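You operate a simulated robot arm through the tools that you are given. There is no shell and no other tool. Be economical: measure what you need, move in short steps, check, and stop when the job is done.

The job below is to be done with a simulated robot arm. You get a single attempt, and the scene is never put back.

TASK
Fetch the black roller and stand it on top of the black spare lens.

Only the result counts: the job must be done as asked and must still hold three seconds after the hand-in. Knocking over, shifting, dropping, spilling or breaking anything else fails it.

THE ROBOT
A 6-joint arm with a two-finger parallel gripper, fixed in place. Base frame: the origin is at the foot of the arm, x ahead of it, y to its left, z up; the work surface is at about z = 0. Readings come in cm, rad, newtons and seconds.
With the tool pointing down near the work surface it reaches from about 18 to 46 cm from the base axis. Its first joint turns from -1.222 to 1.222 rad. Payload 1.9 kg.
The tool frame sits at the grasp point between the pads (the TCP): z along the fingers, y along the line on which they close. The tips reach 2.3 cm beyond it. Largest opening 9.4 cm; finger width 3.8, thickness 1; the body of the gripper, 5.4 by 9.6 cm, starts 3.9 cm behind the TCP.
Orientation is that of the tool frame in the base frame, as [roll, pitch, yaw] about the fixed x, y, z axes, in that order (R = Rz(yaw) Ry(pitch) Rx(roll)). With the fingers straight down and closing along the base's y, the tool's x points along the base's -x, its y along +y and its z along -z.

THE INTERFACE
- The arm moves only by the tool drive_tool. Its argument "commands" is a list of rows, each a list of 7 numbers: the opening, from 0 (shut) to 1 (fully open), then the shift along the tool's x, y, z in cm, then the turn, a rotation vector about the tool's x, y, z in rad. In form: [[hand, x, y, z, ax, ay, az], ...]. A call has 1 to 8 rows; each row is the pose to reach, as a shift and turn from the pose commanded when the call began, along the tool's axes at that moment. Rows are played at 5 a second. More than 5 cm and 0.15 rad between two rows, or a gripper value outside its range, and nothing of the call is played. A pose out of reach is approached as far as the arm can. The call stops where the force on the tool passes 40 N (or 10 N more than at its start, if that is more) or the arm is blocked; 0.2 s more then pass. Each finger travels about 10.8 cm/s and halts on what it meets, pressing with about 43 N; the grip force reading is that of the motor and also rises with nothing between the fingers. The clock runs only during rows and for 0.2 s after the last one: add rows that repeat a pose to give the fingers time. It gives the time, the measured TCP pose, the force on the tool (base axes), the opening and the grip force at its end, in the units of the frame above (readings bear some noise), and new pictures: "views" is both (left out), scene, wrist or none.
- Cameras (640 x 400 px; columns grow to the right, rows downward): "scene" is fixed at [2.97, 29.26, 44.24]; the picture's right is [-0.95, -0.31, 0.00], its down [-0.11, 0.35, -0.93] and it looks along [0.29, -0.88, -0.37] (base axes); focal length 345 px, centre (320, 200). "wrist" rides on the gripper at [-3.9, 0, -4.4] in the tool frame; the picture's right is [0.00, -1.00, 0.00], its down [0.97, 0.00, -0.24] and it looks along [0.24, 0.00, 0.97] (tool axes); focal length 218 px, centre (320, 200).
- locate(camera, pixels): for up to 12 pixels [column, row] of the newest picture of that camera ("zoom" is the newest enlarged one), the place [x, y, z] in the base frame of the surface seen there, good to about 0.2 cm. No time passes.
- close_up(camera, box): a new picture of the part [left, top, right, bottom] of that camera's present view, enlarged. No time passes.
- finish_job(): hands the job in; it is judged then, once.

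Work in short steps. Measure before you move; look again where a grasp or a placing could have gone wrong, and mend it. You have 60 turns and 120 pictures in all, those below and enlarged ones among them. Open the gripper and draw the arm clear of the work before you hand the job in, unless the task says otherwise; then end with one line.

The tools are called after ">>>" by a JSON object that holds its "api" and its "payload". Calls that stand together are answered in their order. drive_tool: Moves the arm, as the interface text tells. Its arguments: {"type":"object","properties":{"commands":{"type":"array"},"views":{"type":"string","enum":["both","scene","wrist","none"]}},"required":["commands"]} The other tools are called the same way: locate (camera, pixels) gives the place of the surface under pixels of a picture; close_up (camera, box) takes an enlarged picture of a part of a camera's view; finish_job () hands the job in.

At the start:

```text
time: 0.0
position: [16.34, -21.35, 27.22]
tcp_rot: [-3.141, 0.0, 3.141]
force: [0.6, -0.2, 0.4]
finger_gap: 9.39
grip_force: 0.0
```

scene: 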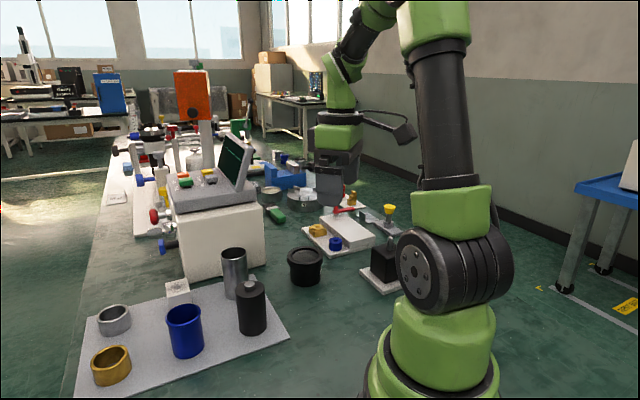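
wrist: 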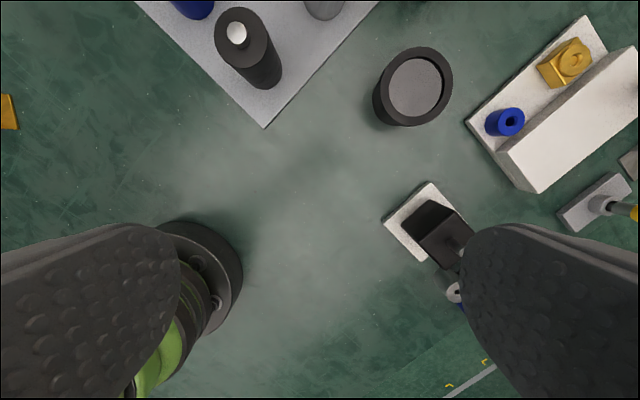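

The black roller, with a silver pin on top, seems to be at scene (252,308), and the black lens at (305,266). I'll enlarge both and measure them.

>>> {"api": "close_up", "payload": {"camera": "scene", "box": [140, 220, 380, 370]}}

>>> {"api": "close_up", "payload": {"camera": "wrist", "box": [160, 0, 480, 200]}}

>>> {"api": "locate", "payload": {"camera": "scene", "pixels": [[250, 285], [241, 293], [262, 293], [252, 297], [252, 333], [305, 252], [290, 252], [321, 252], [305, 262], [305, 285], [233, 250], [185, 310]]}}

>>> {"api": "locate", "payload": {"camera": "wrist", "pixels": [[237, 33], [222, 30], [258, 20], [240, 58], [415, 88], [390, 88], [440, 88], [415, 64], [415, 112], [447, 75], [376, 100], [410, 50]]}}

```text
2.67 times, centred on (260, 295) of scene
```

zoom: 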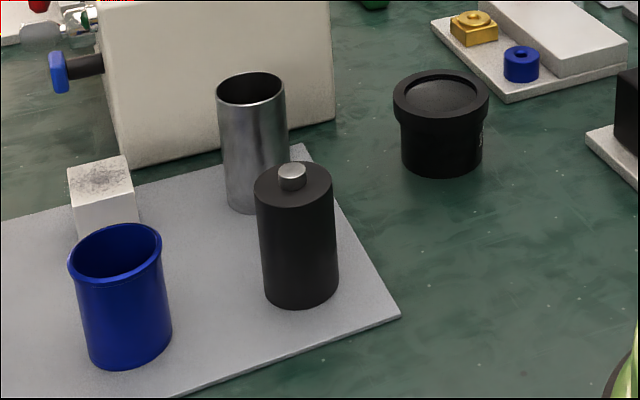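

```text
2.00 times, centred on (320, 100) of wrist
```

zoom: 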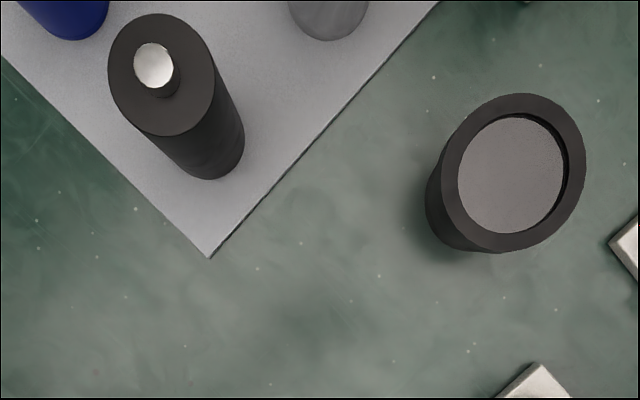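

```text
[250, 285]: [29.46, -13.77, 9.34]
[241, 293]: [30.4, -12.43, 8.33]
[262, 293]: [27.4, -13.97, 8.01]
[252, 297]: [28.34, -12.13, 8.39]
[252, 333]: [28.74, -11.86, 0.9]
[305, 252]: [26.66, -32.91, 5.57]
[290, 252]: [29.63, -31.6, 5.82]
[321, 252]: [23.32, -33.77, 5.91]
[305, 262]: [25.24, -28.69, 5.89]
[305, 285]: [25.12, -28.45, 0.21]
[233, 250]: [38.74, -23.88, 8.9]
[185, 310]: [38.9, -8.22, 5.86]
```

```text
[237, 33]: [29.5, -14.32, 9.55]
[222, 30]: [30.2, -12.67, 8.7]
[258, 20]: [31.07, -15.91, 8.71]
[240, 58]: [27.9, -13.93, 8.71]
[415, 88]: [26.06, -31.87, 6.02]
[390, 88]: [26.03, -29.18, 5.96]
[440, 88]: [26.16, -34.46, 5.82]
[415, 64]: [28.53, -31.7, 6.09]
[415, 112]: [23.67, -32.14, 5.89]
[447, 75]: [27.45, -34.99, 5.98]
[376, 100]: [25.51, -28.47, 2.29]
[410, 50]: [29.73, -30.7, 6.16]
```

Roller: top at about (29.2,-14.1,8.7), roughly 5 cm across. Lens: rim at about (26.1,-31.8,6), with a shallow recess. I'll move above the roller at height for a better view.

>>> {"api": "drive_tool", "payload": {"commands": [[1, -3.2, 1.8, 1.2, 0, 0, 0], [1, -6.4, 3.6, 2.4, 0, 0, 0], [1, -9.6, 5.4, 3.7, 0, 0, 0], [1, -12.8, 7.2, 5, 0, 0, 0], [1, -12.8, 7.2, 5, 0, 0, 0]], "views": "wrist"}}

```text
time: 1.2
position: [29.07, -14.25, 22.14]
tcp_rot: [-3.139, 0.002, 3.141]
force: [-0.7, 0.1, 0.3]
finger_gap: 9.42
grip_force: 0.1
```

wrist: 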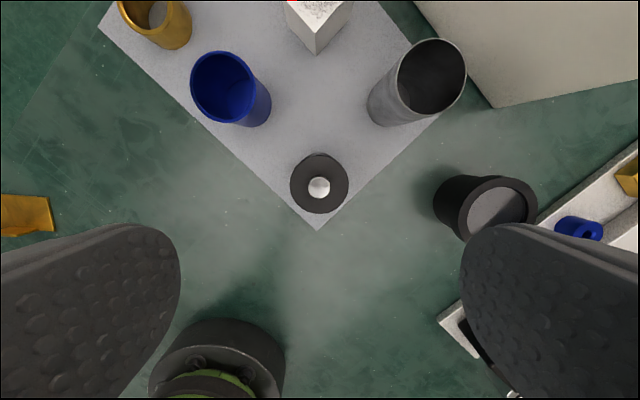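

The roller top is centred near wrist (319,184) and the pin at (319,187). I'll locate its edges.

>>> {"api": "close_up", "payload": {"camera": "wrist", "box": [272, 150, 368, 210]}}

>>> {"api": "locate", "payload": {"camera": "wrist", "pixels": [[293, 183], [345, 183], [319, 157], [319, 209], [319, 186], [319, 222], [319, 205], [300, 200], [338, 200]]}}

```text
6.67 times, centred on (320, 180) of wrist
```

zoom: 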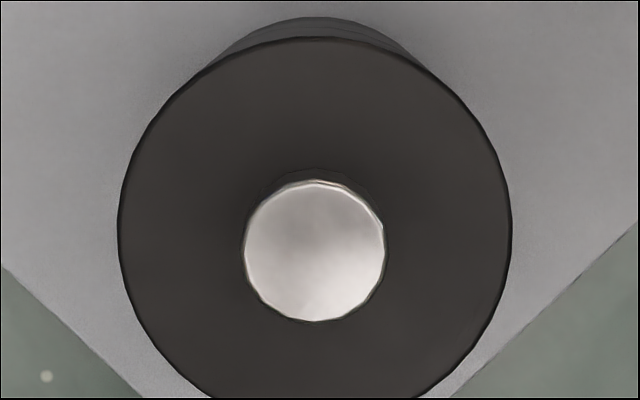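

```text
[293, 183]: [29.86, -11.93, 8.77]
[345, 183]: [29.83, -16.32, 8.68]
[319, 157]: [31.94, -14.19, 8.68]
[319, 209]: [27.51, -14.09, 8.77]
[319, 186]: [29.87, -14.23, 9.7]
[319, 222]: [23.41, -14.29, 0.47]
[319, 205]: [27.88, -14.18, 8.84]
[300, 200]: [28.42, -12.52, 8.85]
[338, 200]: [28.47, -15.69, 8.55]
```

The roller axis is at about (29.65,-14.18), diameter about 4.9, top 8.75, pin top 9.7. I'll descend to TCP z≈6.6, which leaves the gripper body 0.8 cm above the pin.

>>> {"api": "drive_tool", "payload": {"commands": [[1, -0.58, 0.07, 4, 0, 0, 0], [1, -0.58, 0.07, 8, 0, 0, 0], [1, -0.58, 0.07, 11, 0, 0, 0], [1, -0.58, 0.07, 13.5, 0, 0, 0], [1, -0.58, 0.07, 15.5, 0, 0, 0], [1, -0.58, 0.07, 15.5, 0, 0, 0]], "views": "both"}}

```text
time: 2.6
position: [29.71, -14.14, 6.74]
tcp_rot: [3.141, 0.001, 3.141]
force: [0.3, 0.0, 0.1]
finger_gap: 9.42
grip_force: 0.0
```

scene: 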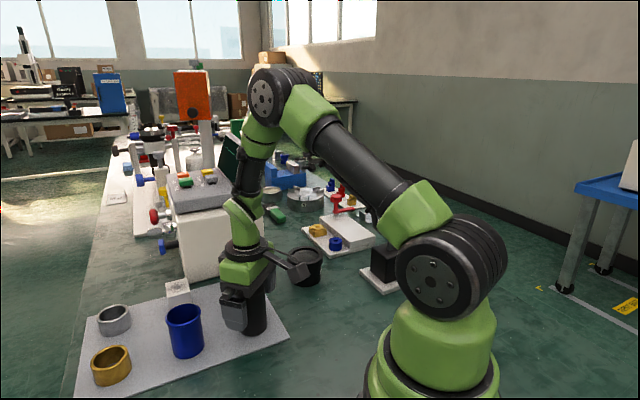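
wrist: 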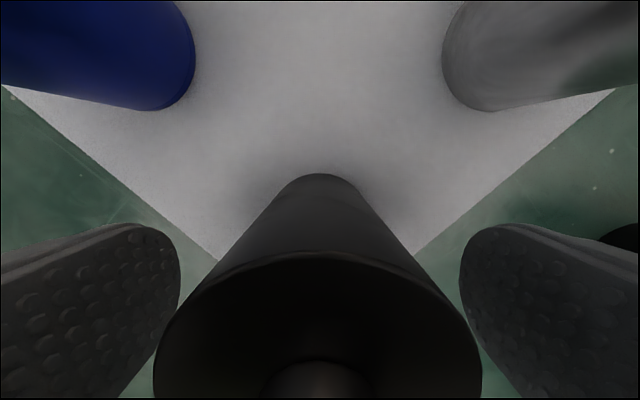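

The roller sits between the pads, well centred. I'll close on it now.

>>> {"api": "drive_tool", "payload": {"commands": [[0.6, 0, 0, 0, 0, 0, 0], [0.4, 0, 0, 0, 0, 0, 0], [0.4, 0, 0, 0, 0, 0, 0], [0.4, 0, 0, 0, 0, 0, 0]], "views": "wrist"}}

```text
time: 3.6
position: [29.61, -14.17, 6.8]
tcp_rot: [-3.141, 0.001, 3.141]
force: [-0.1, 0.2, 0.1]
finger_gap: 4.85
grip_force: 42.7
```

wrist: 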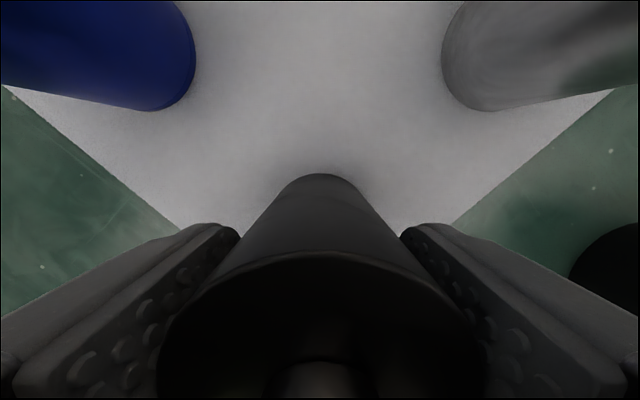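

It's gripped: gap 4.85, force 43 N. I'll lift straight up, slowly at first.

>>> {"api": "drive_tool", "payload": {"commands": [[0.4, 0, 0, -1, 0, 0, 0], [0.4, 0, 0, -3, 0, 0, 0], [0.4, 0, 0, -6, 0, 0, 0], [0.4, 0, 0, -9, 0, 0, 0], [0.4, 0, 0, -12, 0, 0, 0], [0.4, 0, 0, -12, 0, 0, 0]], "views": "both"}}

```text
time: 5.0
position: [29.72, -14.18, 18.82]
tcp_rot: [-3.14, -0.001, 3.142]
force: [-0.1, 1.0, 0.1]
finger_gap: 3.77
grip_force: 0.1
```

scene: 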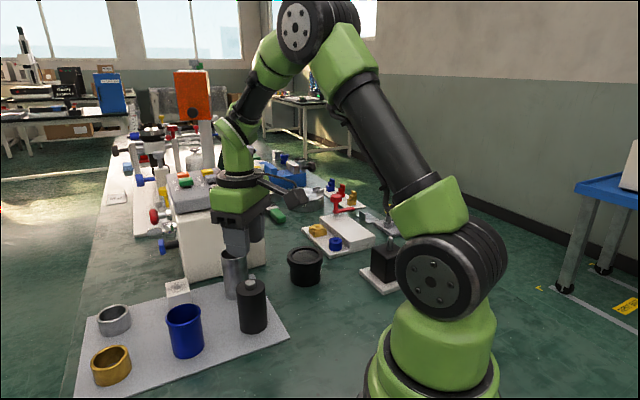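
wrist: 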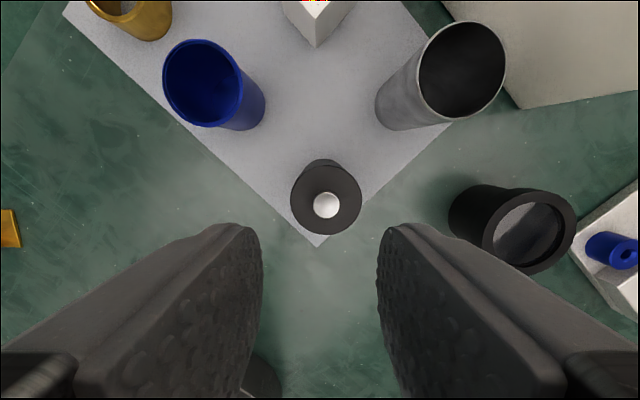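

The gap is now 3.77 and the force 0, so the roller slipped out. It still appears upright on the plate, so I'll check its pose and look closely.

>>> {"api": "close_up", "payload": {"camera": "scene", "box": [212, 265, 292, 345]}}

>>> {"api": "close_up", "payload": {"camera": "wrist", "box": [262, 150, 390, 240]}}

>>> {"api": "locate", "payload": {"camera": "wrist", "pixels": [[295, 200], [357, 200], [326, 171], [326, 230], [326, 206], [310, 185], [345, 185]]}}

```text
5.00 times, centred on (252, 305) of scene
```

zoom: 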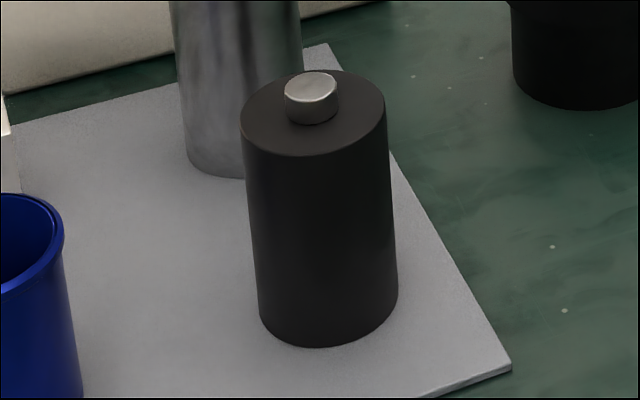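

```text
4.44 times, centred on (326, 195) of wrist
```

zoom: 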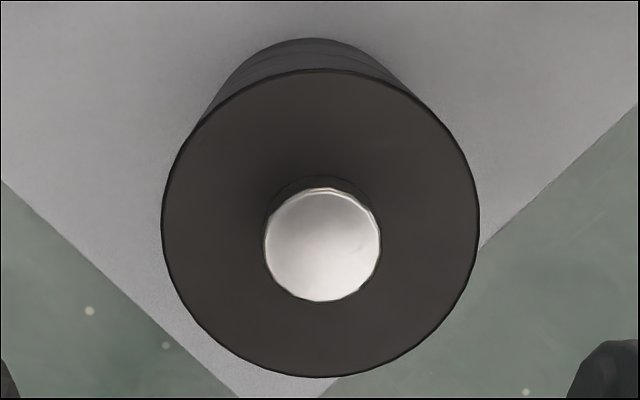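

```text
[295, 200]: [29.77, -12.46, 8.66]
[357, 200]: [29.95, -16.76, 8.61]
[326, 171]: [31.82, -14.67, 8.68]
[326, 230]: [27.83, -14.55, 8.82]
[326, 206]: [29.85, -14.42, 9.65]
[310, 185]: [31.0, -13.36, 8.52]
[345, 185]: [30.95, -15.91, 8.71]
```

The roller is upright with its axis now at about (29.83,-14.58). I'll open, go back down slightly deeper on the new centre, and regrip.

>>> {"api": "drive_tool", "payload": {"commands": [[1, -0.1, -0.4, 0, 0, 0, 0], [1, -0.1, -0.4, 0, 0, 0, 0], [1, -0.1, -0.4, 3, 0, 0, 0], [1, -0.1, -0.4, 6.5, 0, 0, 0], [1, -0.1, -0.4, 10, 0, 0, 0], [1, -0.1, -0.4, 12.4, 0, 0, 0], [1, -0.1, -0.4, 12.4, 0, 0, 0]], "views": "wrist"}}

>>> {"api": "drive_tool", "payload": {"commands": [[0.6, 0, 0, 0, 0, 0, 0], [0.3, 0, 0, 0, 0, 0, 0], [0, 0, 0, 0, 0, 0, 0], [0, 0, 0, 0, 0, 0, 0], [0, 0, 0, 0, 0, 0, 0], [0, 0, 0, 0, 0, 0, 0]], "views": "wrist"}}

```text
time: 6.6
position: [29.64, -14.68, 6.25]
tcp_rot: [3.142, -0.001, 3.141]
force: [0.1, -0.6, 0.4]
finger_gap: 9.42
grip_force: 0.1
```

wrist: 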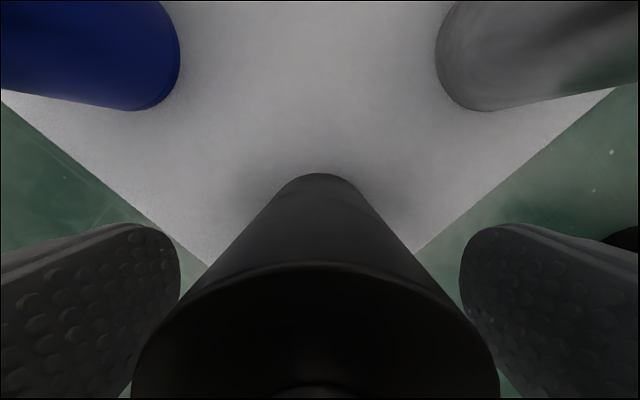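

```text
time: 8.0
position: [29.71, -14.62, 6.28]
tcp_rot: [3.142, 0.0, -3.141]
force: [0.1, 0.4, -0.2]
finger_gap: 4.81
grip_force: 43.1
```

wrist: 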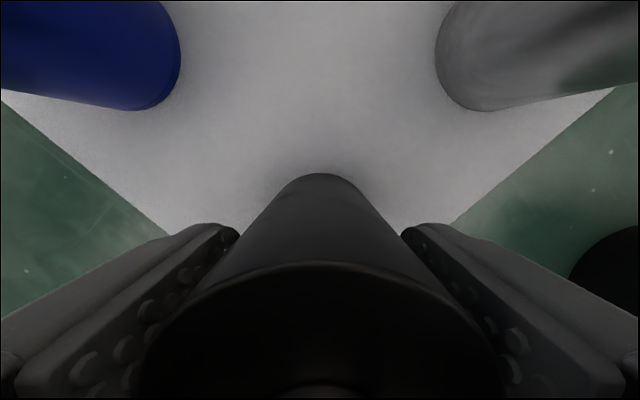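

Regripped at 43 N. I'll test with a small slow lift of 0.6 cm and read the load.

>>> {"api": "drive_tool", "payload": {"commands": [[0, 0, 0, -0.1, 0, 0, 0], [0, 0, 0, -0.2, 0, 0, 0], [0, 0, 0, -0.3, 0, 0, 0], [0, 0, 0, -0.4, 0, 0, 0], [0, 0, 0, -0.5, 0, 0, 0], [0, 0, 0, -0.6, 0, 0, 0]], "views": "both"}}

```text
time: 9.4
position: [29.65, -14.65, 6.85]
tcp_rot: [-3.141, 0.001, 3.141]
force: [0.4, 0.4, -0.8]
finger_gap: 4.84
grip_force: 42.6
```

scene: 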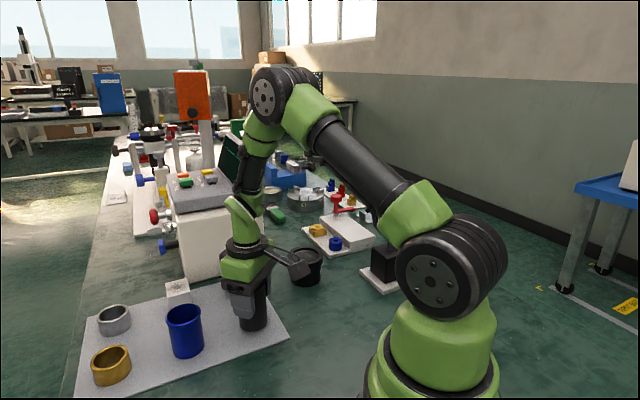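
wrist: 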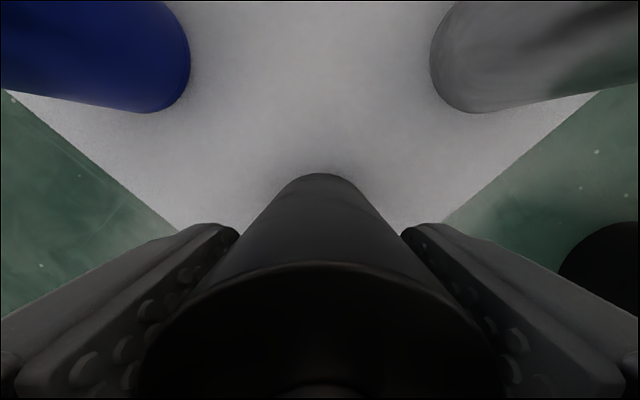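

The roller looks unchanged relative to the fingers, so it's rising with them. I'll keep lifting slowly and check again.

>>> {"api": "drive_tool", "payload": {"commands": [[0, 0, 0, -0.2, 0, 0, 0], [0, 0, 0, -0.5, 0, 0, 0], [0, 0, 0, -0.8, 0, 0, 0], [0, 0, 0, -1.1, 0, 0, 0], [0, 0, 0, -1.4, 0, 0, 0], [0, 0, 0, -1.7, 0, 0, 0], [0, 0, 0, -2, 0, 0, 0]], "views": "both"}}

```text
time: 11.0
position: [29.62, -14.5, 9.13]
tcp_rot: [-3.141, 0.0, -3.142]
force: [-1.1, 0.1, -0.6]
finger_gap: 4.81
grip_force: 43.5
```

scene: 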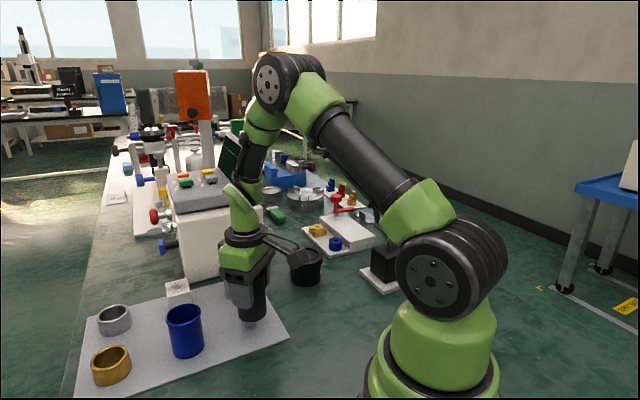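
wrist: 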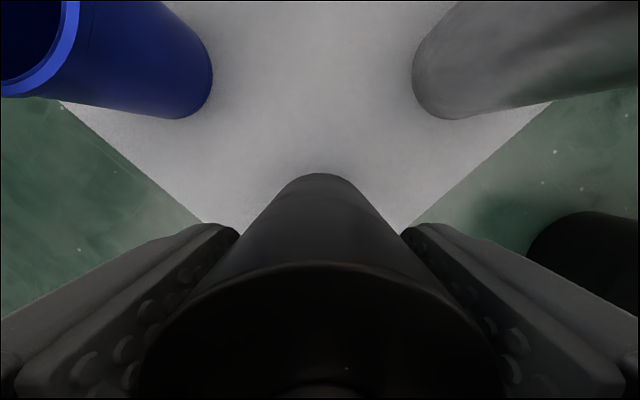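

The roller is clear of the plate (scene (252,320)) and not slipping. I'll keep rising gently to about z=13.5.

>>> {"api": "drive_tool", "payload": {"commands": [[0, 0, 0, -0.3, 0, 0, 0], [0, 0, 0, -0.8, 0, 0, 0], [0, 0, 0, -1.4, 0, 0, 0], [0, 0, 0, -2.1, 0, 0, 0], [0, 0, 0, -2.8, 0, 0, 0], [0, 0, 0, -3.5, 0, 0, 0], [0, 0, 0, -4.1, 0, 0, 0], [0, 0, 0, -4.5, 0, 0, 0]], "views": "both"}}

```text
time: 12.8
position: [29.65, -14.52, 13.45]
tcp_rot: [3.14, 0.0, 3.142]
force: [0.1, 0.2, -0.8]
finger_gap: 4.79
grip_force: 43.0
```

scene: 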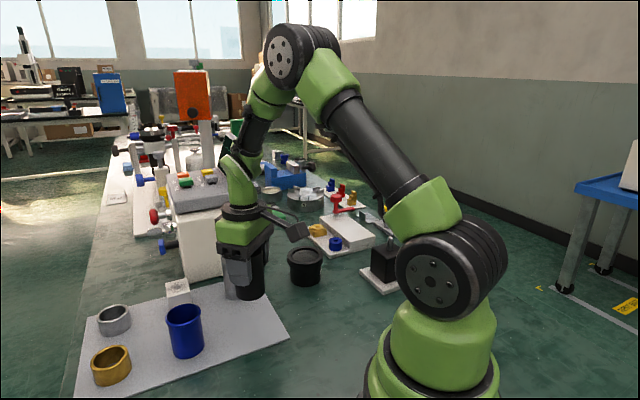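
wrist: 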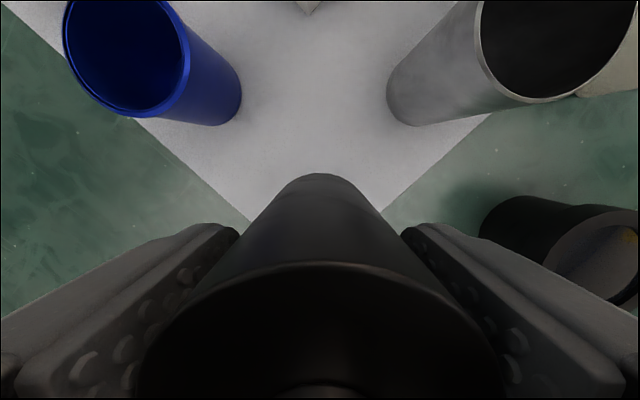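

It's held firmly. The lens is visible in the scene view, so I'll measure its rim precisely.

>>> {"api": "close_up", "payload": {"camera": "scene", "box": [281, 240, 329, 270]}}

```text
13.33 times, centred on (305, 255) of scene
```

zoom: 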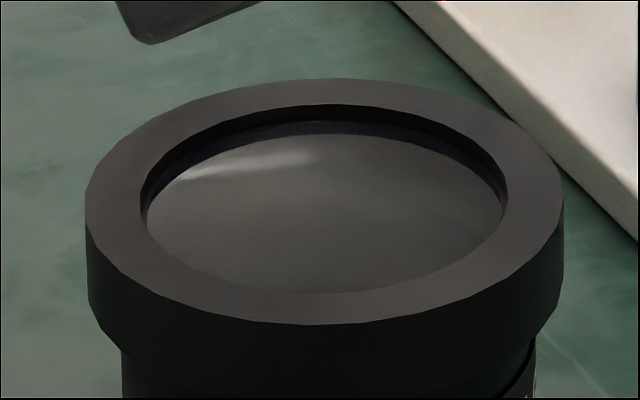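

The inner opening is about 5.96 cm, so the 4.9 cm roller fits inside the recess. I'll locate rim and glass points in the zoom.

>>> {"api": "locate", "payload": {"camera": "zoom", "pixels": [[113, 201], [536, 201], [324, 91], [324, 310], [324, 200], [200, 210], [450, 210], [324, 150], [324, 270], [420, 230], [98, 201], [552, 201]]}}

```text
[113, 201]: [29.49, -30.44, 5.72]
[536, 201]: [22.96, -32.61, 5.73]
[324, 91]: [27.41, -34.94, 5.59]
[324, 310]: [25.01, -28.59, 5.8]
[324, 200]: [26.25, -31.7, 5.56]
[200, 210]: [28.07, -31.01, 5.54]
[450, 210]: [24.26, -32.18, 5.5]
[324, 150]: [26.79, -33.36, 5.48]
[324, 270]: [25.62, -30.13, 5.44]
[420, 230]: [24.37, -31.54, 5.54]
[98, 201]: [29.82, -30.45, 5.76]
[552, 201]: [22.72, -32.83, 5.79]
```

Lens centre is at about (26.24,-31.65), glass at z≈5.5, rim about 5.8. Next I'll measure where the roller axis sits relative to the TCP.

>>> {"api": "locate", "payload": {"camera": "wrist", "pixels": [[320, 256], [320, 240], [320, 220], [320, 200], [320, 182], [320, 275], [320, 300], [320, 340], [250, 300], [400, 300]]}}

>>> {"api": "locate", "payload": {"camera": "scene", "pixels": [[250, 285], [252, 292], [242, 285], [260, 285], [250, 275], [250, 299]]}}

```text
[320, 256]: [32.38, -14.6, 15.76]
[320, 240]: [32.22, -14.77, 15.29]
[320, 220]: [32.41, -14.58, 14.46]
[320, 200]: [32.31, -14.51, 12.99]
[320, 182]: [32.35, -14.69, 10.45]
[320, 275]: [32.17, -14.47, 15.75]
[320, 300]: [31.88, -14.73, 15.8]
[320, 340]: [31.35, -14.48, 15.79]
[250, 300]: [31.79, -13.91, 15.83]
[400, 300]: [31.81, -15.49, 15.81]
```

```text
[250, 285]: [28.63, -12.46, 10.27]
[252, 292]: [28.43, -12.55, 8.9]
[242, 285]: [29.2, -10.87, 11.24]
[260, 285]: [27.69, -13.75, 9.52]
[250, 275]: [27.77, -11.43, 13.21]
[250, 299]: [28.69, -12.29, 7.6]
```

The roller axis is +0.22 in x from the TCP, the roller is vertical, and its bottom is at about z=7.5. I'll move slowly towards the lens, rising 1 cm on the way.

>>> {"api": "drive_tool", "payload": {"commands": [[0, 0.07, -0.34, -0.2, 0, 0, 0], [0, 0.2, -0.93, -0.4, 0, 0, 0], [0, 0.4, -1.86, -0.6, 0, 0, 0], [0, 0.61, -2.84, -0.8, 0, 0, 0], [0, 0.82, -3.81, -1, 0, 0, 0], [0, 1.0, -4.69, -1, 0, 0, 0], [0, 1.15, -5.38, -1, 0, 0, 0], [0, 1.22, -5.7, -1, 0, 0, 0]], "views": "none"}}

>>> {"api": "drive_tool", "payload": {"commands": [[0, 0.07, -0.34, 0, 0, 0, 0], [0, 0.2, -0.93, 0, 0, 0, 0], [0, 0.4, -1.86, 0, 0, 0, 0], [0, 0.61, -2.84, 0, 0, 0, 0], [0, 0.82, -3.81, 0, 0, 0, 0], [0, 1.0, -4.69, 0, 0, 0, 0], [0, 1.15, -5.38, 0, 0, 0, 0], [0, 1.22, -5.7, 0, 0, 0, 0]], "views": "both"}}

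```text
time: 14.6
position: [28.48, -20.33, 14.5]
tcp_rot: [3.141, 0.0, -3.14]
force: [0.5, -0.4, -0.4]
finger_gap: 4.79
grip_force: 43.1
```

```text
time: 16.4
position: [27.14, -25.95, 14.54]
tcp_rot: [-3.141, 0.0, -3.141]
force: [-0.1, 0.4, -1.9]
finger_gap: 4.8
grip_force: 43.8
```

scene: 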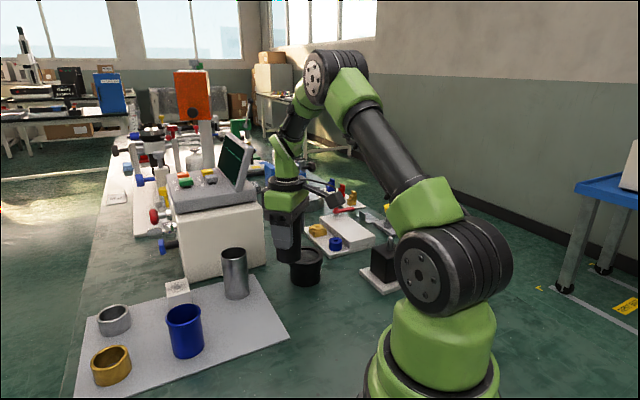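
wrist: 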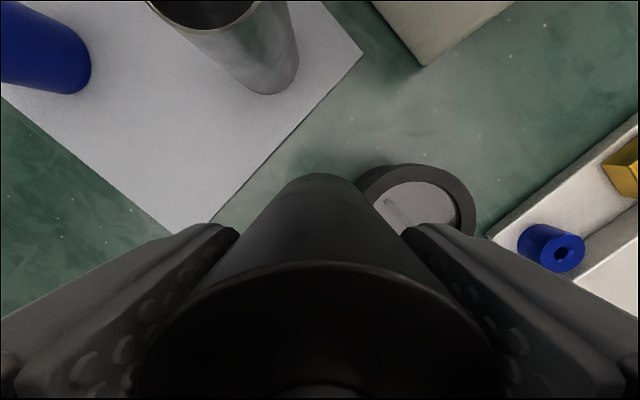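

It's still held well, and the lens rim shows at wrist (420,195). I'll make the last third of the move to end up above the lens.

>>> {"api": "drive_tool", "payload": {"commands": [[0, 0.06, -0.34, 0, 0, 0, 0], [0, 0.18, -0.93, 0, 0, 0, 0], [0, 0.36, -1.86, 0, 0, 0, 0], [0, 0.55, -2.84, 0, 0, 0, 0], [0, 0.74, -3.81, 0, 0, 0, 0], [0, 0.9, -4.69, 0, 0, 0, 0], [0, 1.04, -5.36, 0, 0, 0, 0], [0, 1.09, -5.66, 0, 0, 0, 0]], "views": "both"}}

>>> {"api": "close_up", "payload": {"camera": "scene", "box": [265, 230, 345, 280]}}

>>> {"api": "close_up", "payload": {"camera": "wrist", "box": [240, 130, 400, 230]}}

```text
time: 18.2
position: [26.0, -31.68, 14.52]
tcp_rot: [-3.141, 0.001, 3.141]
force: [-0.3, 0.2, -0.5]
finger_gap: 4.81
grip_force: 43.0
```

scene: 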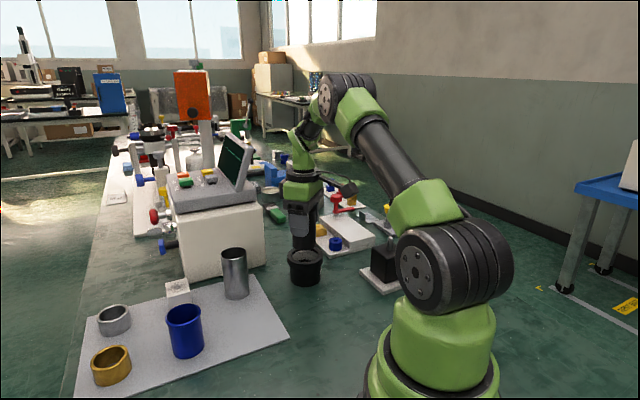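
wrist: 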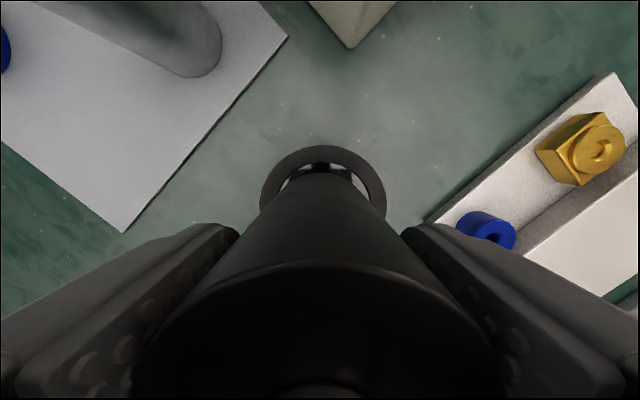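

```text
8.00 times, centred on (305, 255) of scene
```

zoom: 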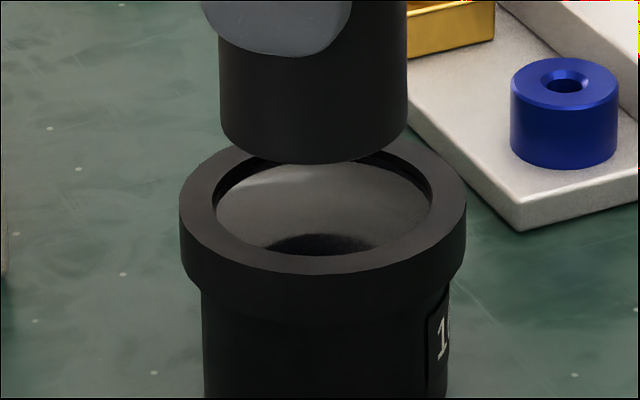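

```text
4.00 times, centred on (320, 180) of wrist
```

zoom: 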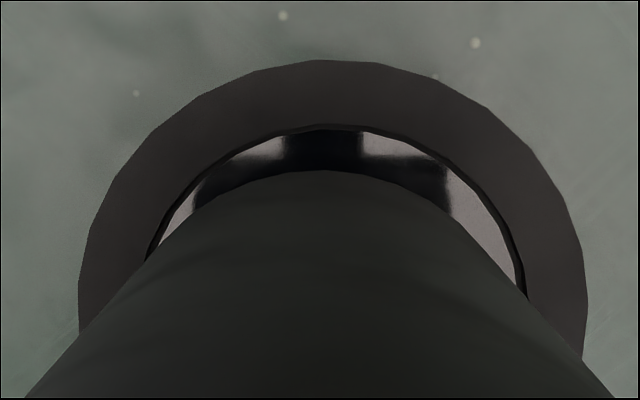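

In the scene zoom the roller sits about 8 px left of the lens centre, and in the wrist zoom about 12 px left of it. That's roughly 0.2 cm off, so I'll measure before correcting.

>>> {"api": "locate", "payload": {"camera": "zoom", "pixels": [[330, 65], [330, 120], [320, 178], [320, 250], [330, 150], [90, 290], [575, 290], [135, 260], [535, 260], [160, 130], [505, 130]]}}

```text
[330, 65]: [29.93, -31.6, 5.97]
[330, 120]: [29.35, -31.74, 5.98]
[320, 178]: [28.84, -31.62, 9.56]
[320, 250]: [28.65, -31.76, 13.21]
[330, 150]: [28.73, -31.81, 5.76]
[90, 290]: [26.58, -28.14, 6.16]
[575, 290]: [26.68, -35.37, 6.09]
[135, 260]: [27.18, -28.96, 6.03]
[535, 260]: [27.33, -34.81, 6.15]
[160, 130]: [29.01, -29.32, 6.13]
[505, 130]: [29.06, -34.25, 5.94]
```

Combined estimate: the lens centre is at (26.12,-31.78) and the roller axis at (26.28,-31.67). I'll shift by (-0.15,-0.13) and lower to just above the rim.

>>> {"api": "drive_tool", "payload": {"commands": [[0, 0.08, -0.07, 0, 0, 0, 0], [0, 0.15, -0.13, 0, 0, 0, 0], [0, 0.15, -0.13, 0.3, 0, 0, 0], [0, 0.15, -0.13, 0.7, 0, 0, 0], [0, 0.15, -0.13, 1.2, 0, 0, 0], [0, 0.15, -0.13, 1.7, 0, 0, 0], [0, 0.15, -0.13, 2.0, 0, 0, 0], [0, 0.15, -0.13, 2.2, 0, 0, 0]], "views": "both"}}

>>> {"api": "close_up", "payload": {"camera": "scene", "box": [265, 230, 345, 280]}}

>>> {"api": "close_up", "payload": {"camera": "wrist", "box": [240, 130, 400, 230]}}

```text
time: 20.0
position: [25.91, -31.59, 12.26]
tcp_rot: [-3.141, 0.0, -3.142]
force: [-0.3, -0.3, -1.1]
finger_gap: 4.82
grip_force: 43.2
```

scene: 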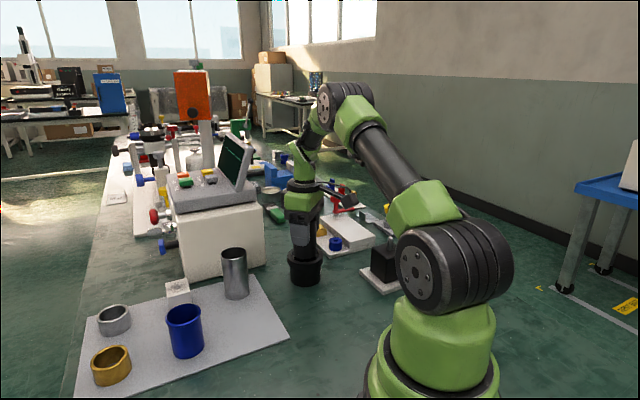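
wrist: 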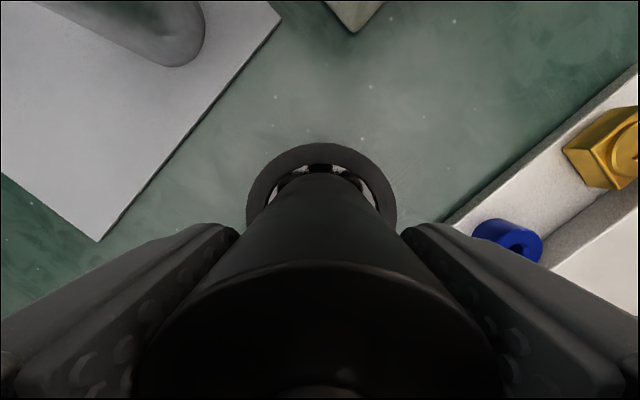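

```text
8.00 times, centred on (305, 255) of scene
```

zoom: 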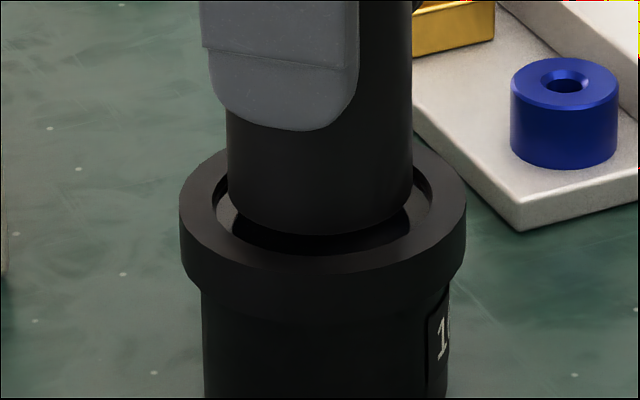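

```text
4.00 times, centred on (320, 180) of wrist
```

zoom: 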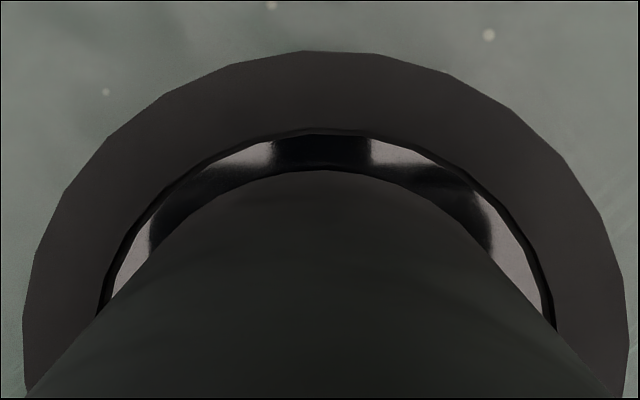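

It's centred now: wrist 320 against 326, scene 320 against 323. I'll lower slowly towards contact.

>>> {"api": "drive_tool", "payload": {"commands": [[0, 0, 0, 0.1, 0, 0, 0], [0, 0, 0, 0.2, 0, 0, 0], [0, 0, 0, 0.3, 0, 0, 0], [0, 0, 0, 0.4, 0, 0, 0], [0, 0, 0, 0.5, 0, 0, 0], [0, 0, 0, 0.55, 0, 0, 0]], "views": "none"}}

>>> {"api": "close_up", "payload": {"camera": "scene", "box": [265, 230, 345, 280]}}

```text
time: 21.6
position: [26.06, -31.74, 11.86]
tcp_rot: [-3.14, 0.004, 3.14]
force: [-1.3, 2.6, 7.9]
finger_gap: 4.79
grip_force: 42.7
stopped in row 6: the force on the tool passed its limit (the readings are from after the stop); the commanded pose is now the measured one
```

```text
8.00 times, centred on (305, 255) of scene
```

zoom: 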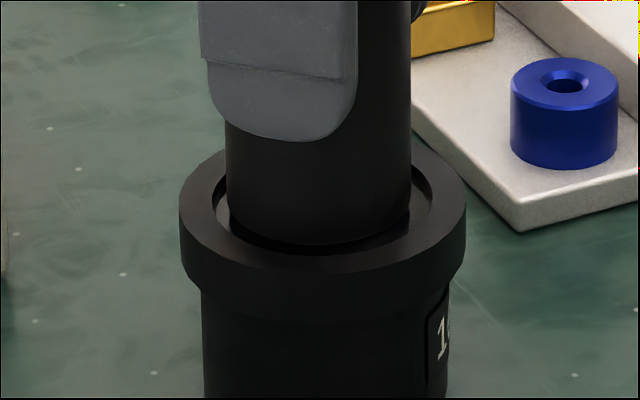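

Contact was made and the residual is 8 N. I'll check that the roller is inside the ring before releasing.

>>> {"api": "drive_tool", "payload": {"commands": [[0, 0, 0, 0, 0, 0, 0]], "views": "both"}}

>>> {"api": "close_up", "payload": {"camera": "wrist", "box": [240, 130, 400, 230]}}

>>> {"api": "close_up", "payload": {"camera": "scene", "box": [281, 240, 329, 270]}}

```text
time: 21.9
position: [26.0, -31.92, 11.83]
tcp_rot: [-3.139, 0.003, 3.142]
force: [-2.5, 2.4, 10.6]
finger_gap: 4.81
grip_force: 43.4
```

scene: 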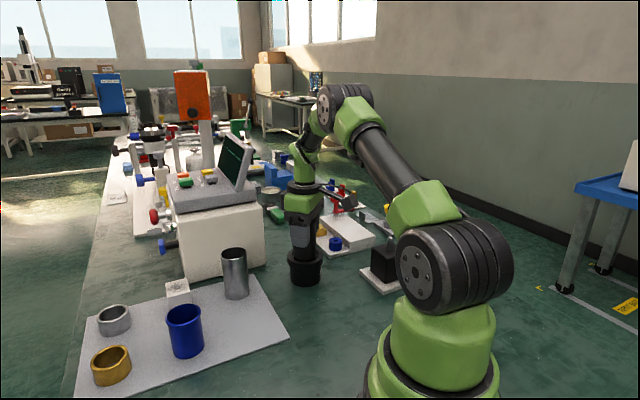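
wrist: 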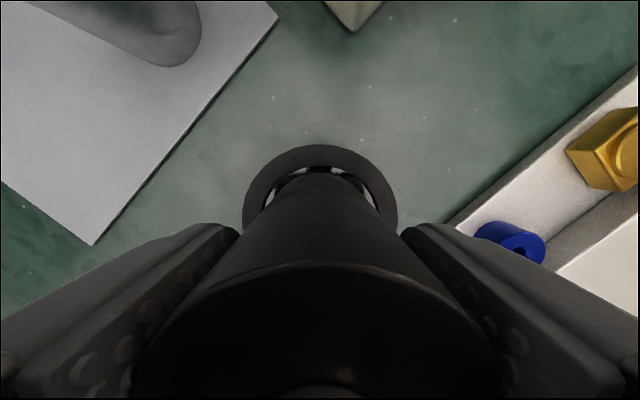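

```text
4.00 times, centred on (320, 180) of wrist
```

zoom: 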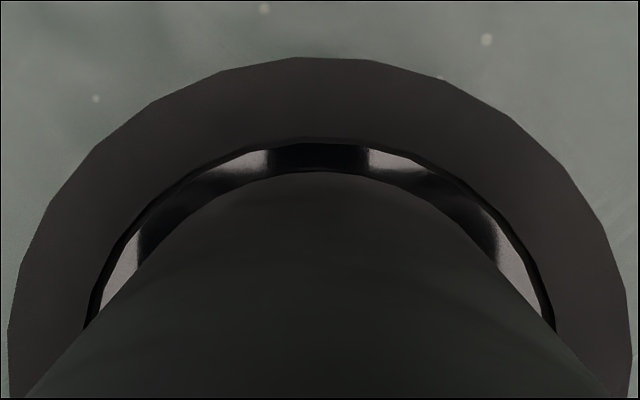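

```text
13.33 times, centred on (305, 255) of scene
```

zoom: 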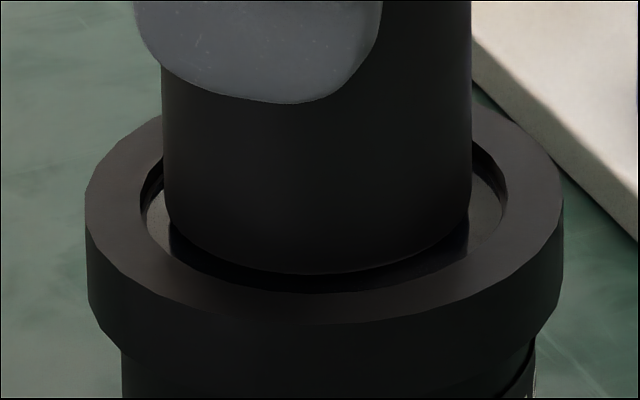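

The roller is inside the ring outline with its bottom at about z=5.9, in contact with the lens and pressed by about 10 N. I'll ease that pressure before opening.

>>> {"api": "drive_tool", "payload": {"commands": [[0, 0, 0, -0.03, 0, 0, 0], [0, 0, 0, -0.06, 0, 0, 0], [0, 0, 0, -0.06, 0, 0, 0]], "views": "none"}}

```text
time: 22.8
position: [25.97, -31.79, 11.9]
tcp_rot: [-3.139, 0.003, -3.141]
force: [0.7, 1.0, 5.5]
finger_gap: 4.81
grip_force: 43.1
```

About 5 N of light contact remains, which is good for releasing. I'll open slowly and symmetrically.

>>> {"api": "drive_tool", "payload": {"commands": [[0.5, 0, 0, -0.03, 0, 0, 0], [0.54, 0, 0, -0.03, 0, 0, 0], [0.58, 0, 0, -0.03, 0, 0, 0], [0.65, 0, 0, -0.03, 0, 0, 0], [0.75, 0, 0, -0.03, 0, 0, 0], [0.85, 0, 0, -0.03, 0, 0, 0], [0.85, 0, 0, -0.03, 0, 0, 0]], "views": "both"}}

>>> {"api": "close_up", "payload": {"camera": "scene", "box": [265, 230, 345, 280]}}

```text
time: 24.4
position: [26.15, -31.9, 11.91]
tcp_rot: [-3.139, 0.003, 3.141]
force: [1.2, 0.1, -0.1]
finger_gap: 8.0
grip_force: 0.0
```

scene: 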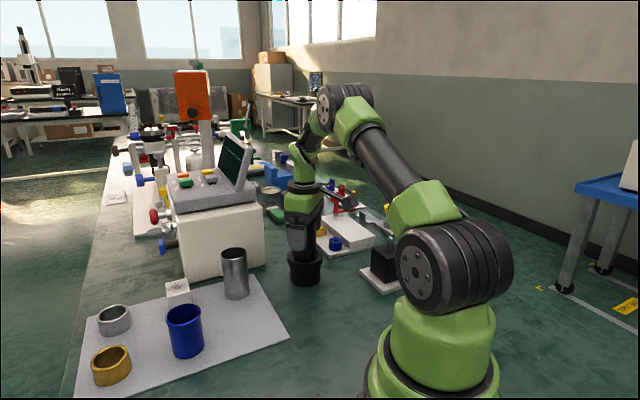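
wrist: 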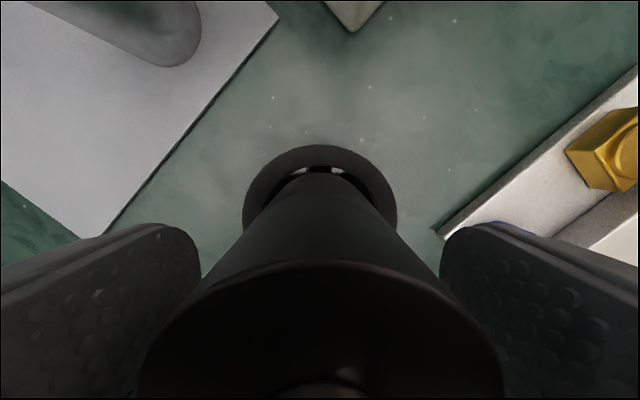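

```text
8.00 times, centred on (305, 255) of scene
```

zoom: 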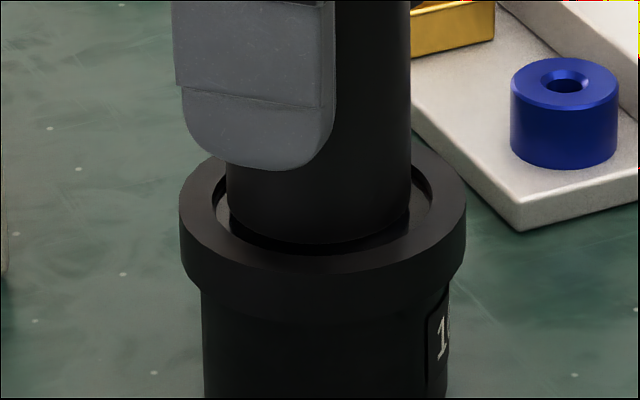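

The roller stands by itself and hasn't changed. I'll open fully and retreat straight up.

>>> {"api": "drive_tool", "payload": {"commands": [[0.97, 0, 0, 0, 0, 0, 0], [0.97, 0, 0, -0.5, 0, 0, 0], [0.97, 0, 0, -2, 0, 0, 0], [0.97, 0, 0, -4.5, 0, 0, 0], [0.97, 0, 0, -8, 0, 0, 0], [0.97, 0, 0, -12, 0, 0, 0], [0.97, 0, 0, -12, 0, 0, 0]], "views": "both"}}

>>> {"api": "close_up", "payload": {"camera": "scene", "box": [225, 180, 385, 300]}}

```text
time: 25.9
position: [25.96, -31.86, 23.89]
tcp_rot: [-3.139, 0.004, -3.14]
force: [-0.4, 0.0, -0.3]
finger_gap: 9.11
grip_force: 0.0
```

scene: 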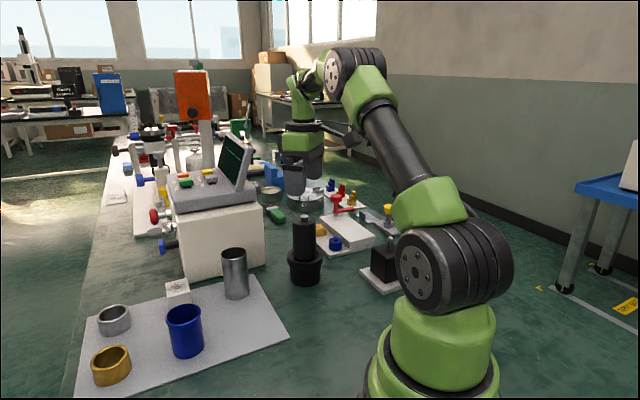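
wrist: 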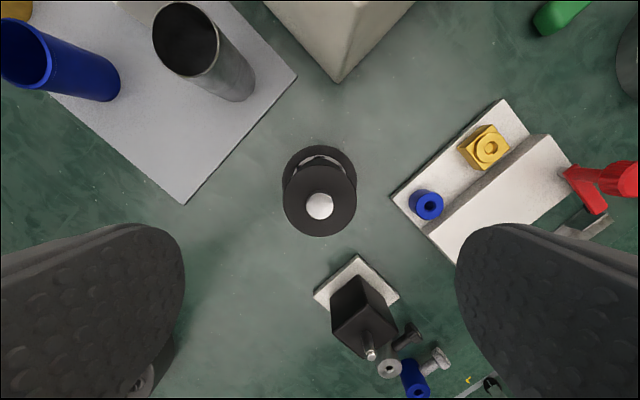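

```text
3.33 times, centred on (305, 240) of scene
```

zoom: 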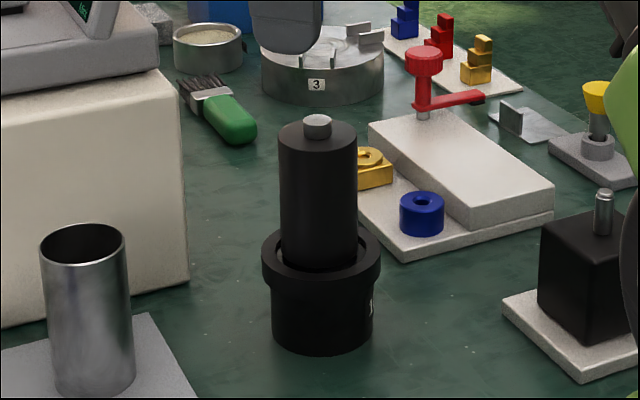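

The roller stands upright on the lens and the other objects are undisturbed. I'll move the arm aside and check once more.

>>> {"api": "drive_tool", "payload": {"commands": [[0.97, 1, 3, -1, 0, 0, 0], [0.97, 3, 6, -2, 0, 0, 0], [0.97, 5, 9, -3, 0, 0, 0], [0.97, 5, 9, -3, 0, 0, 0], [0.97, 5, 9, -3, 0, 0, 0]], "views": "both"}}

```text
time: 27.1
position: [20.91, -22.65, 26.84]
tcp_rot: [-3.139, 0.003, 3.141]
force: [-0.2, -0.3, 0.5]
finger_gap: 9.09
grip_force: 0.2
```

scene: 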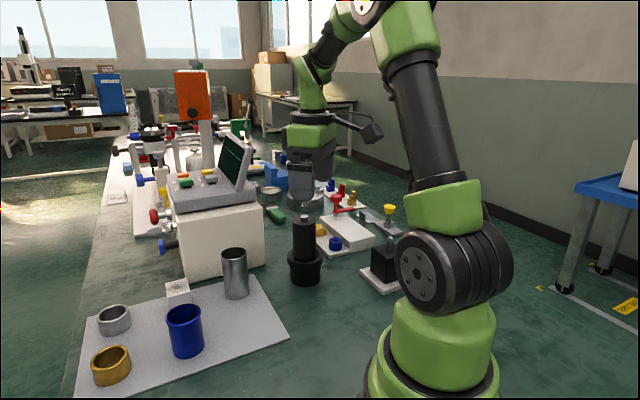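
wrist: 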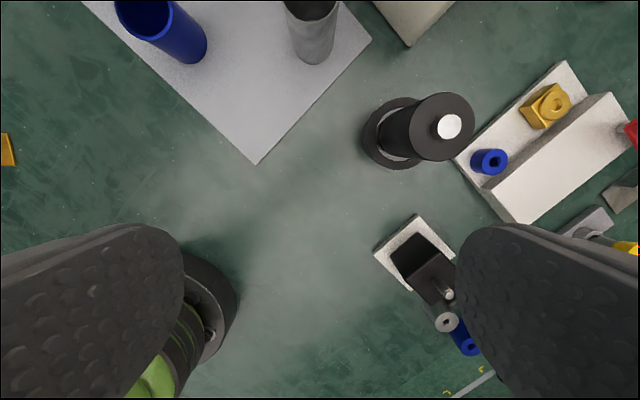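

The roller is steady on the lens, the gripper is open and the arm is clear, so I'm handing in.

>>> {"api": "finish_job", "payload": {}}

```text
The job is handed in.
```

The black roller is standing upright and centred on the black spare lens, and I handed the job in with the gripper open and the arm clear; on the first lift it slipped from the gripper and came down about 0.4 cm away, still upright, so I regripped it and lifted more slowly.
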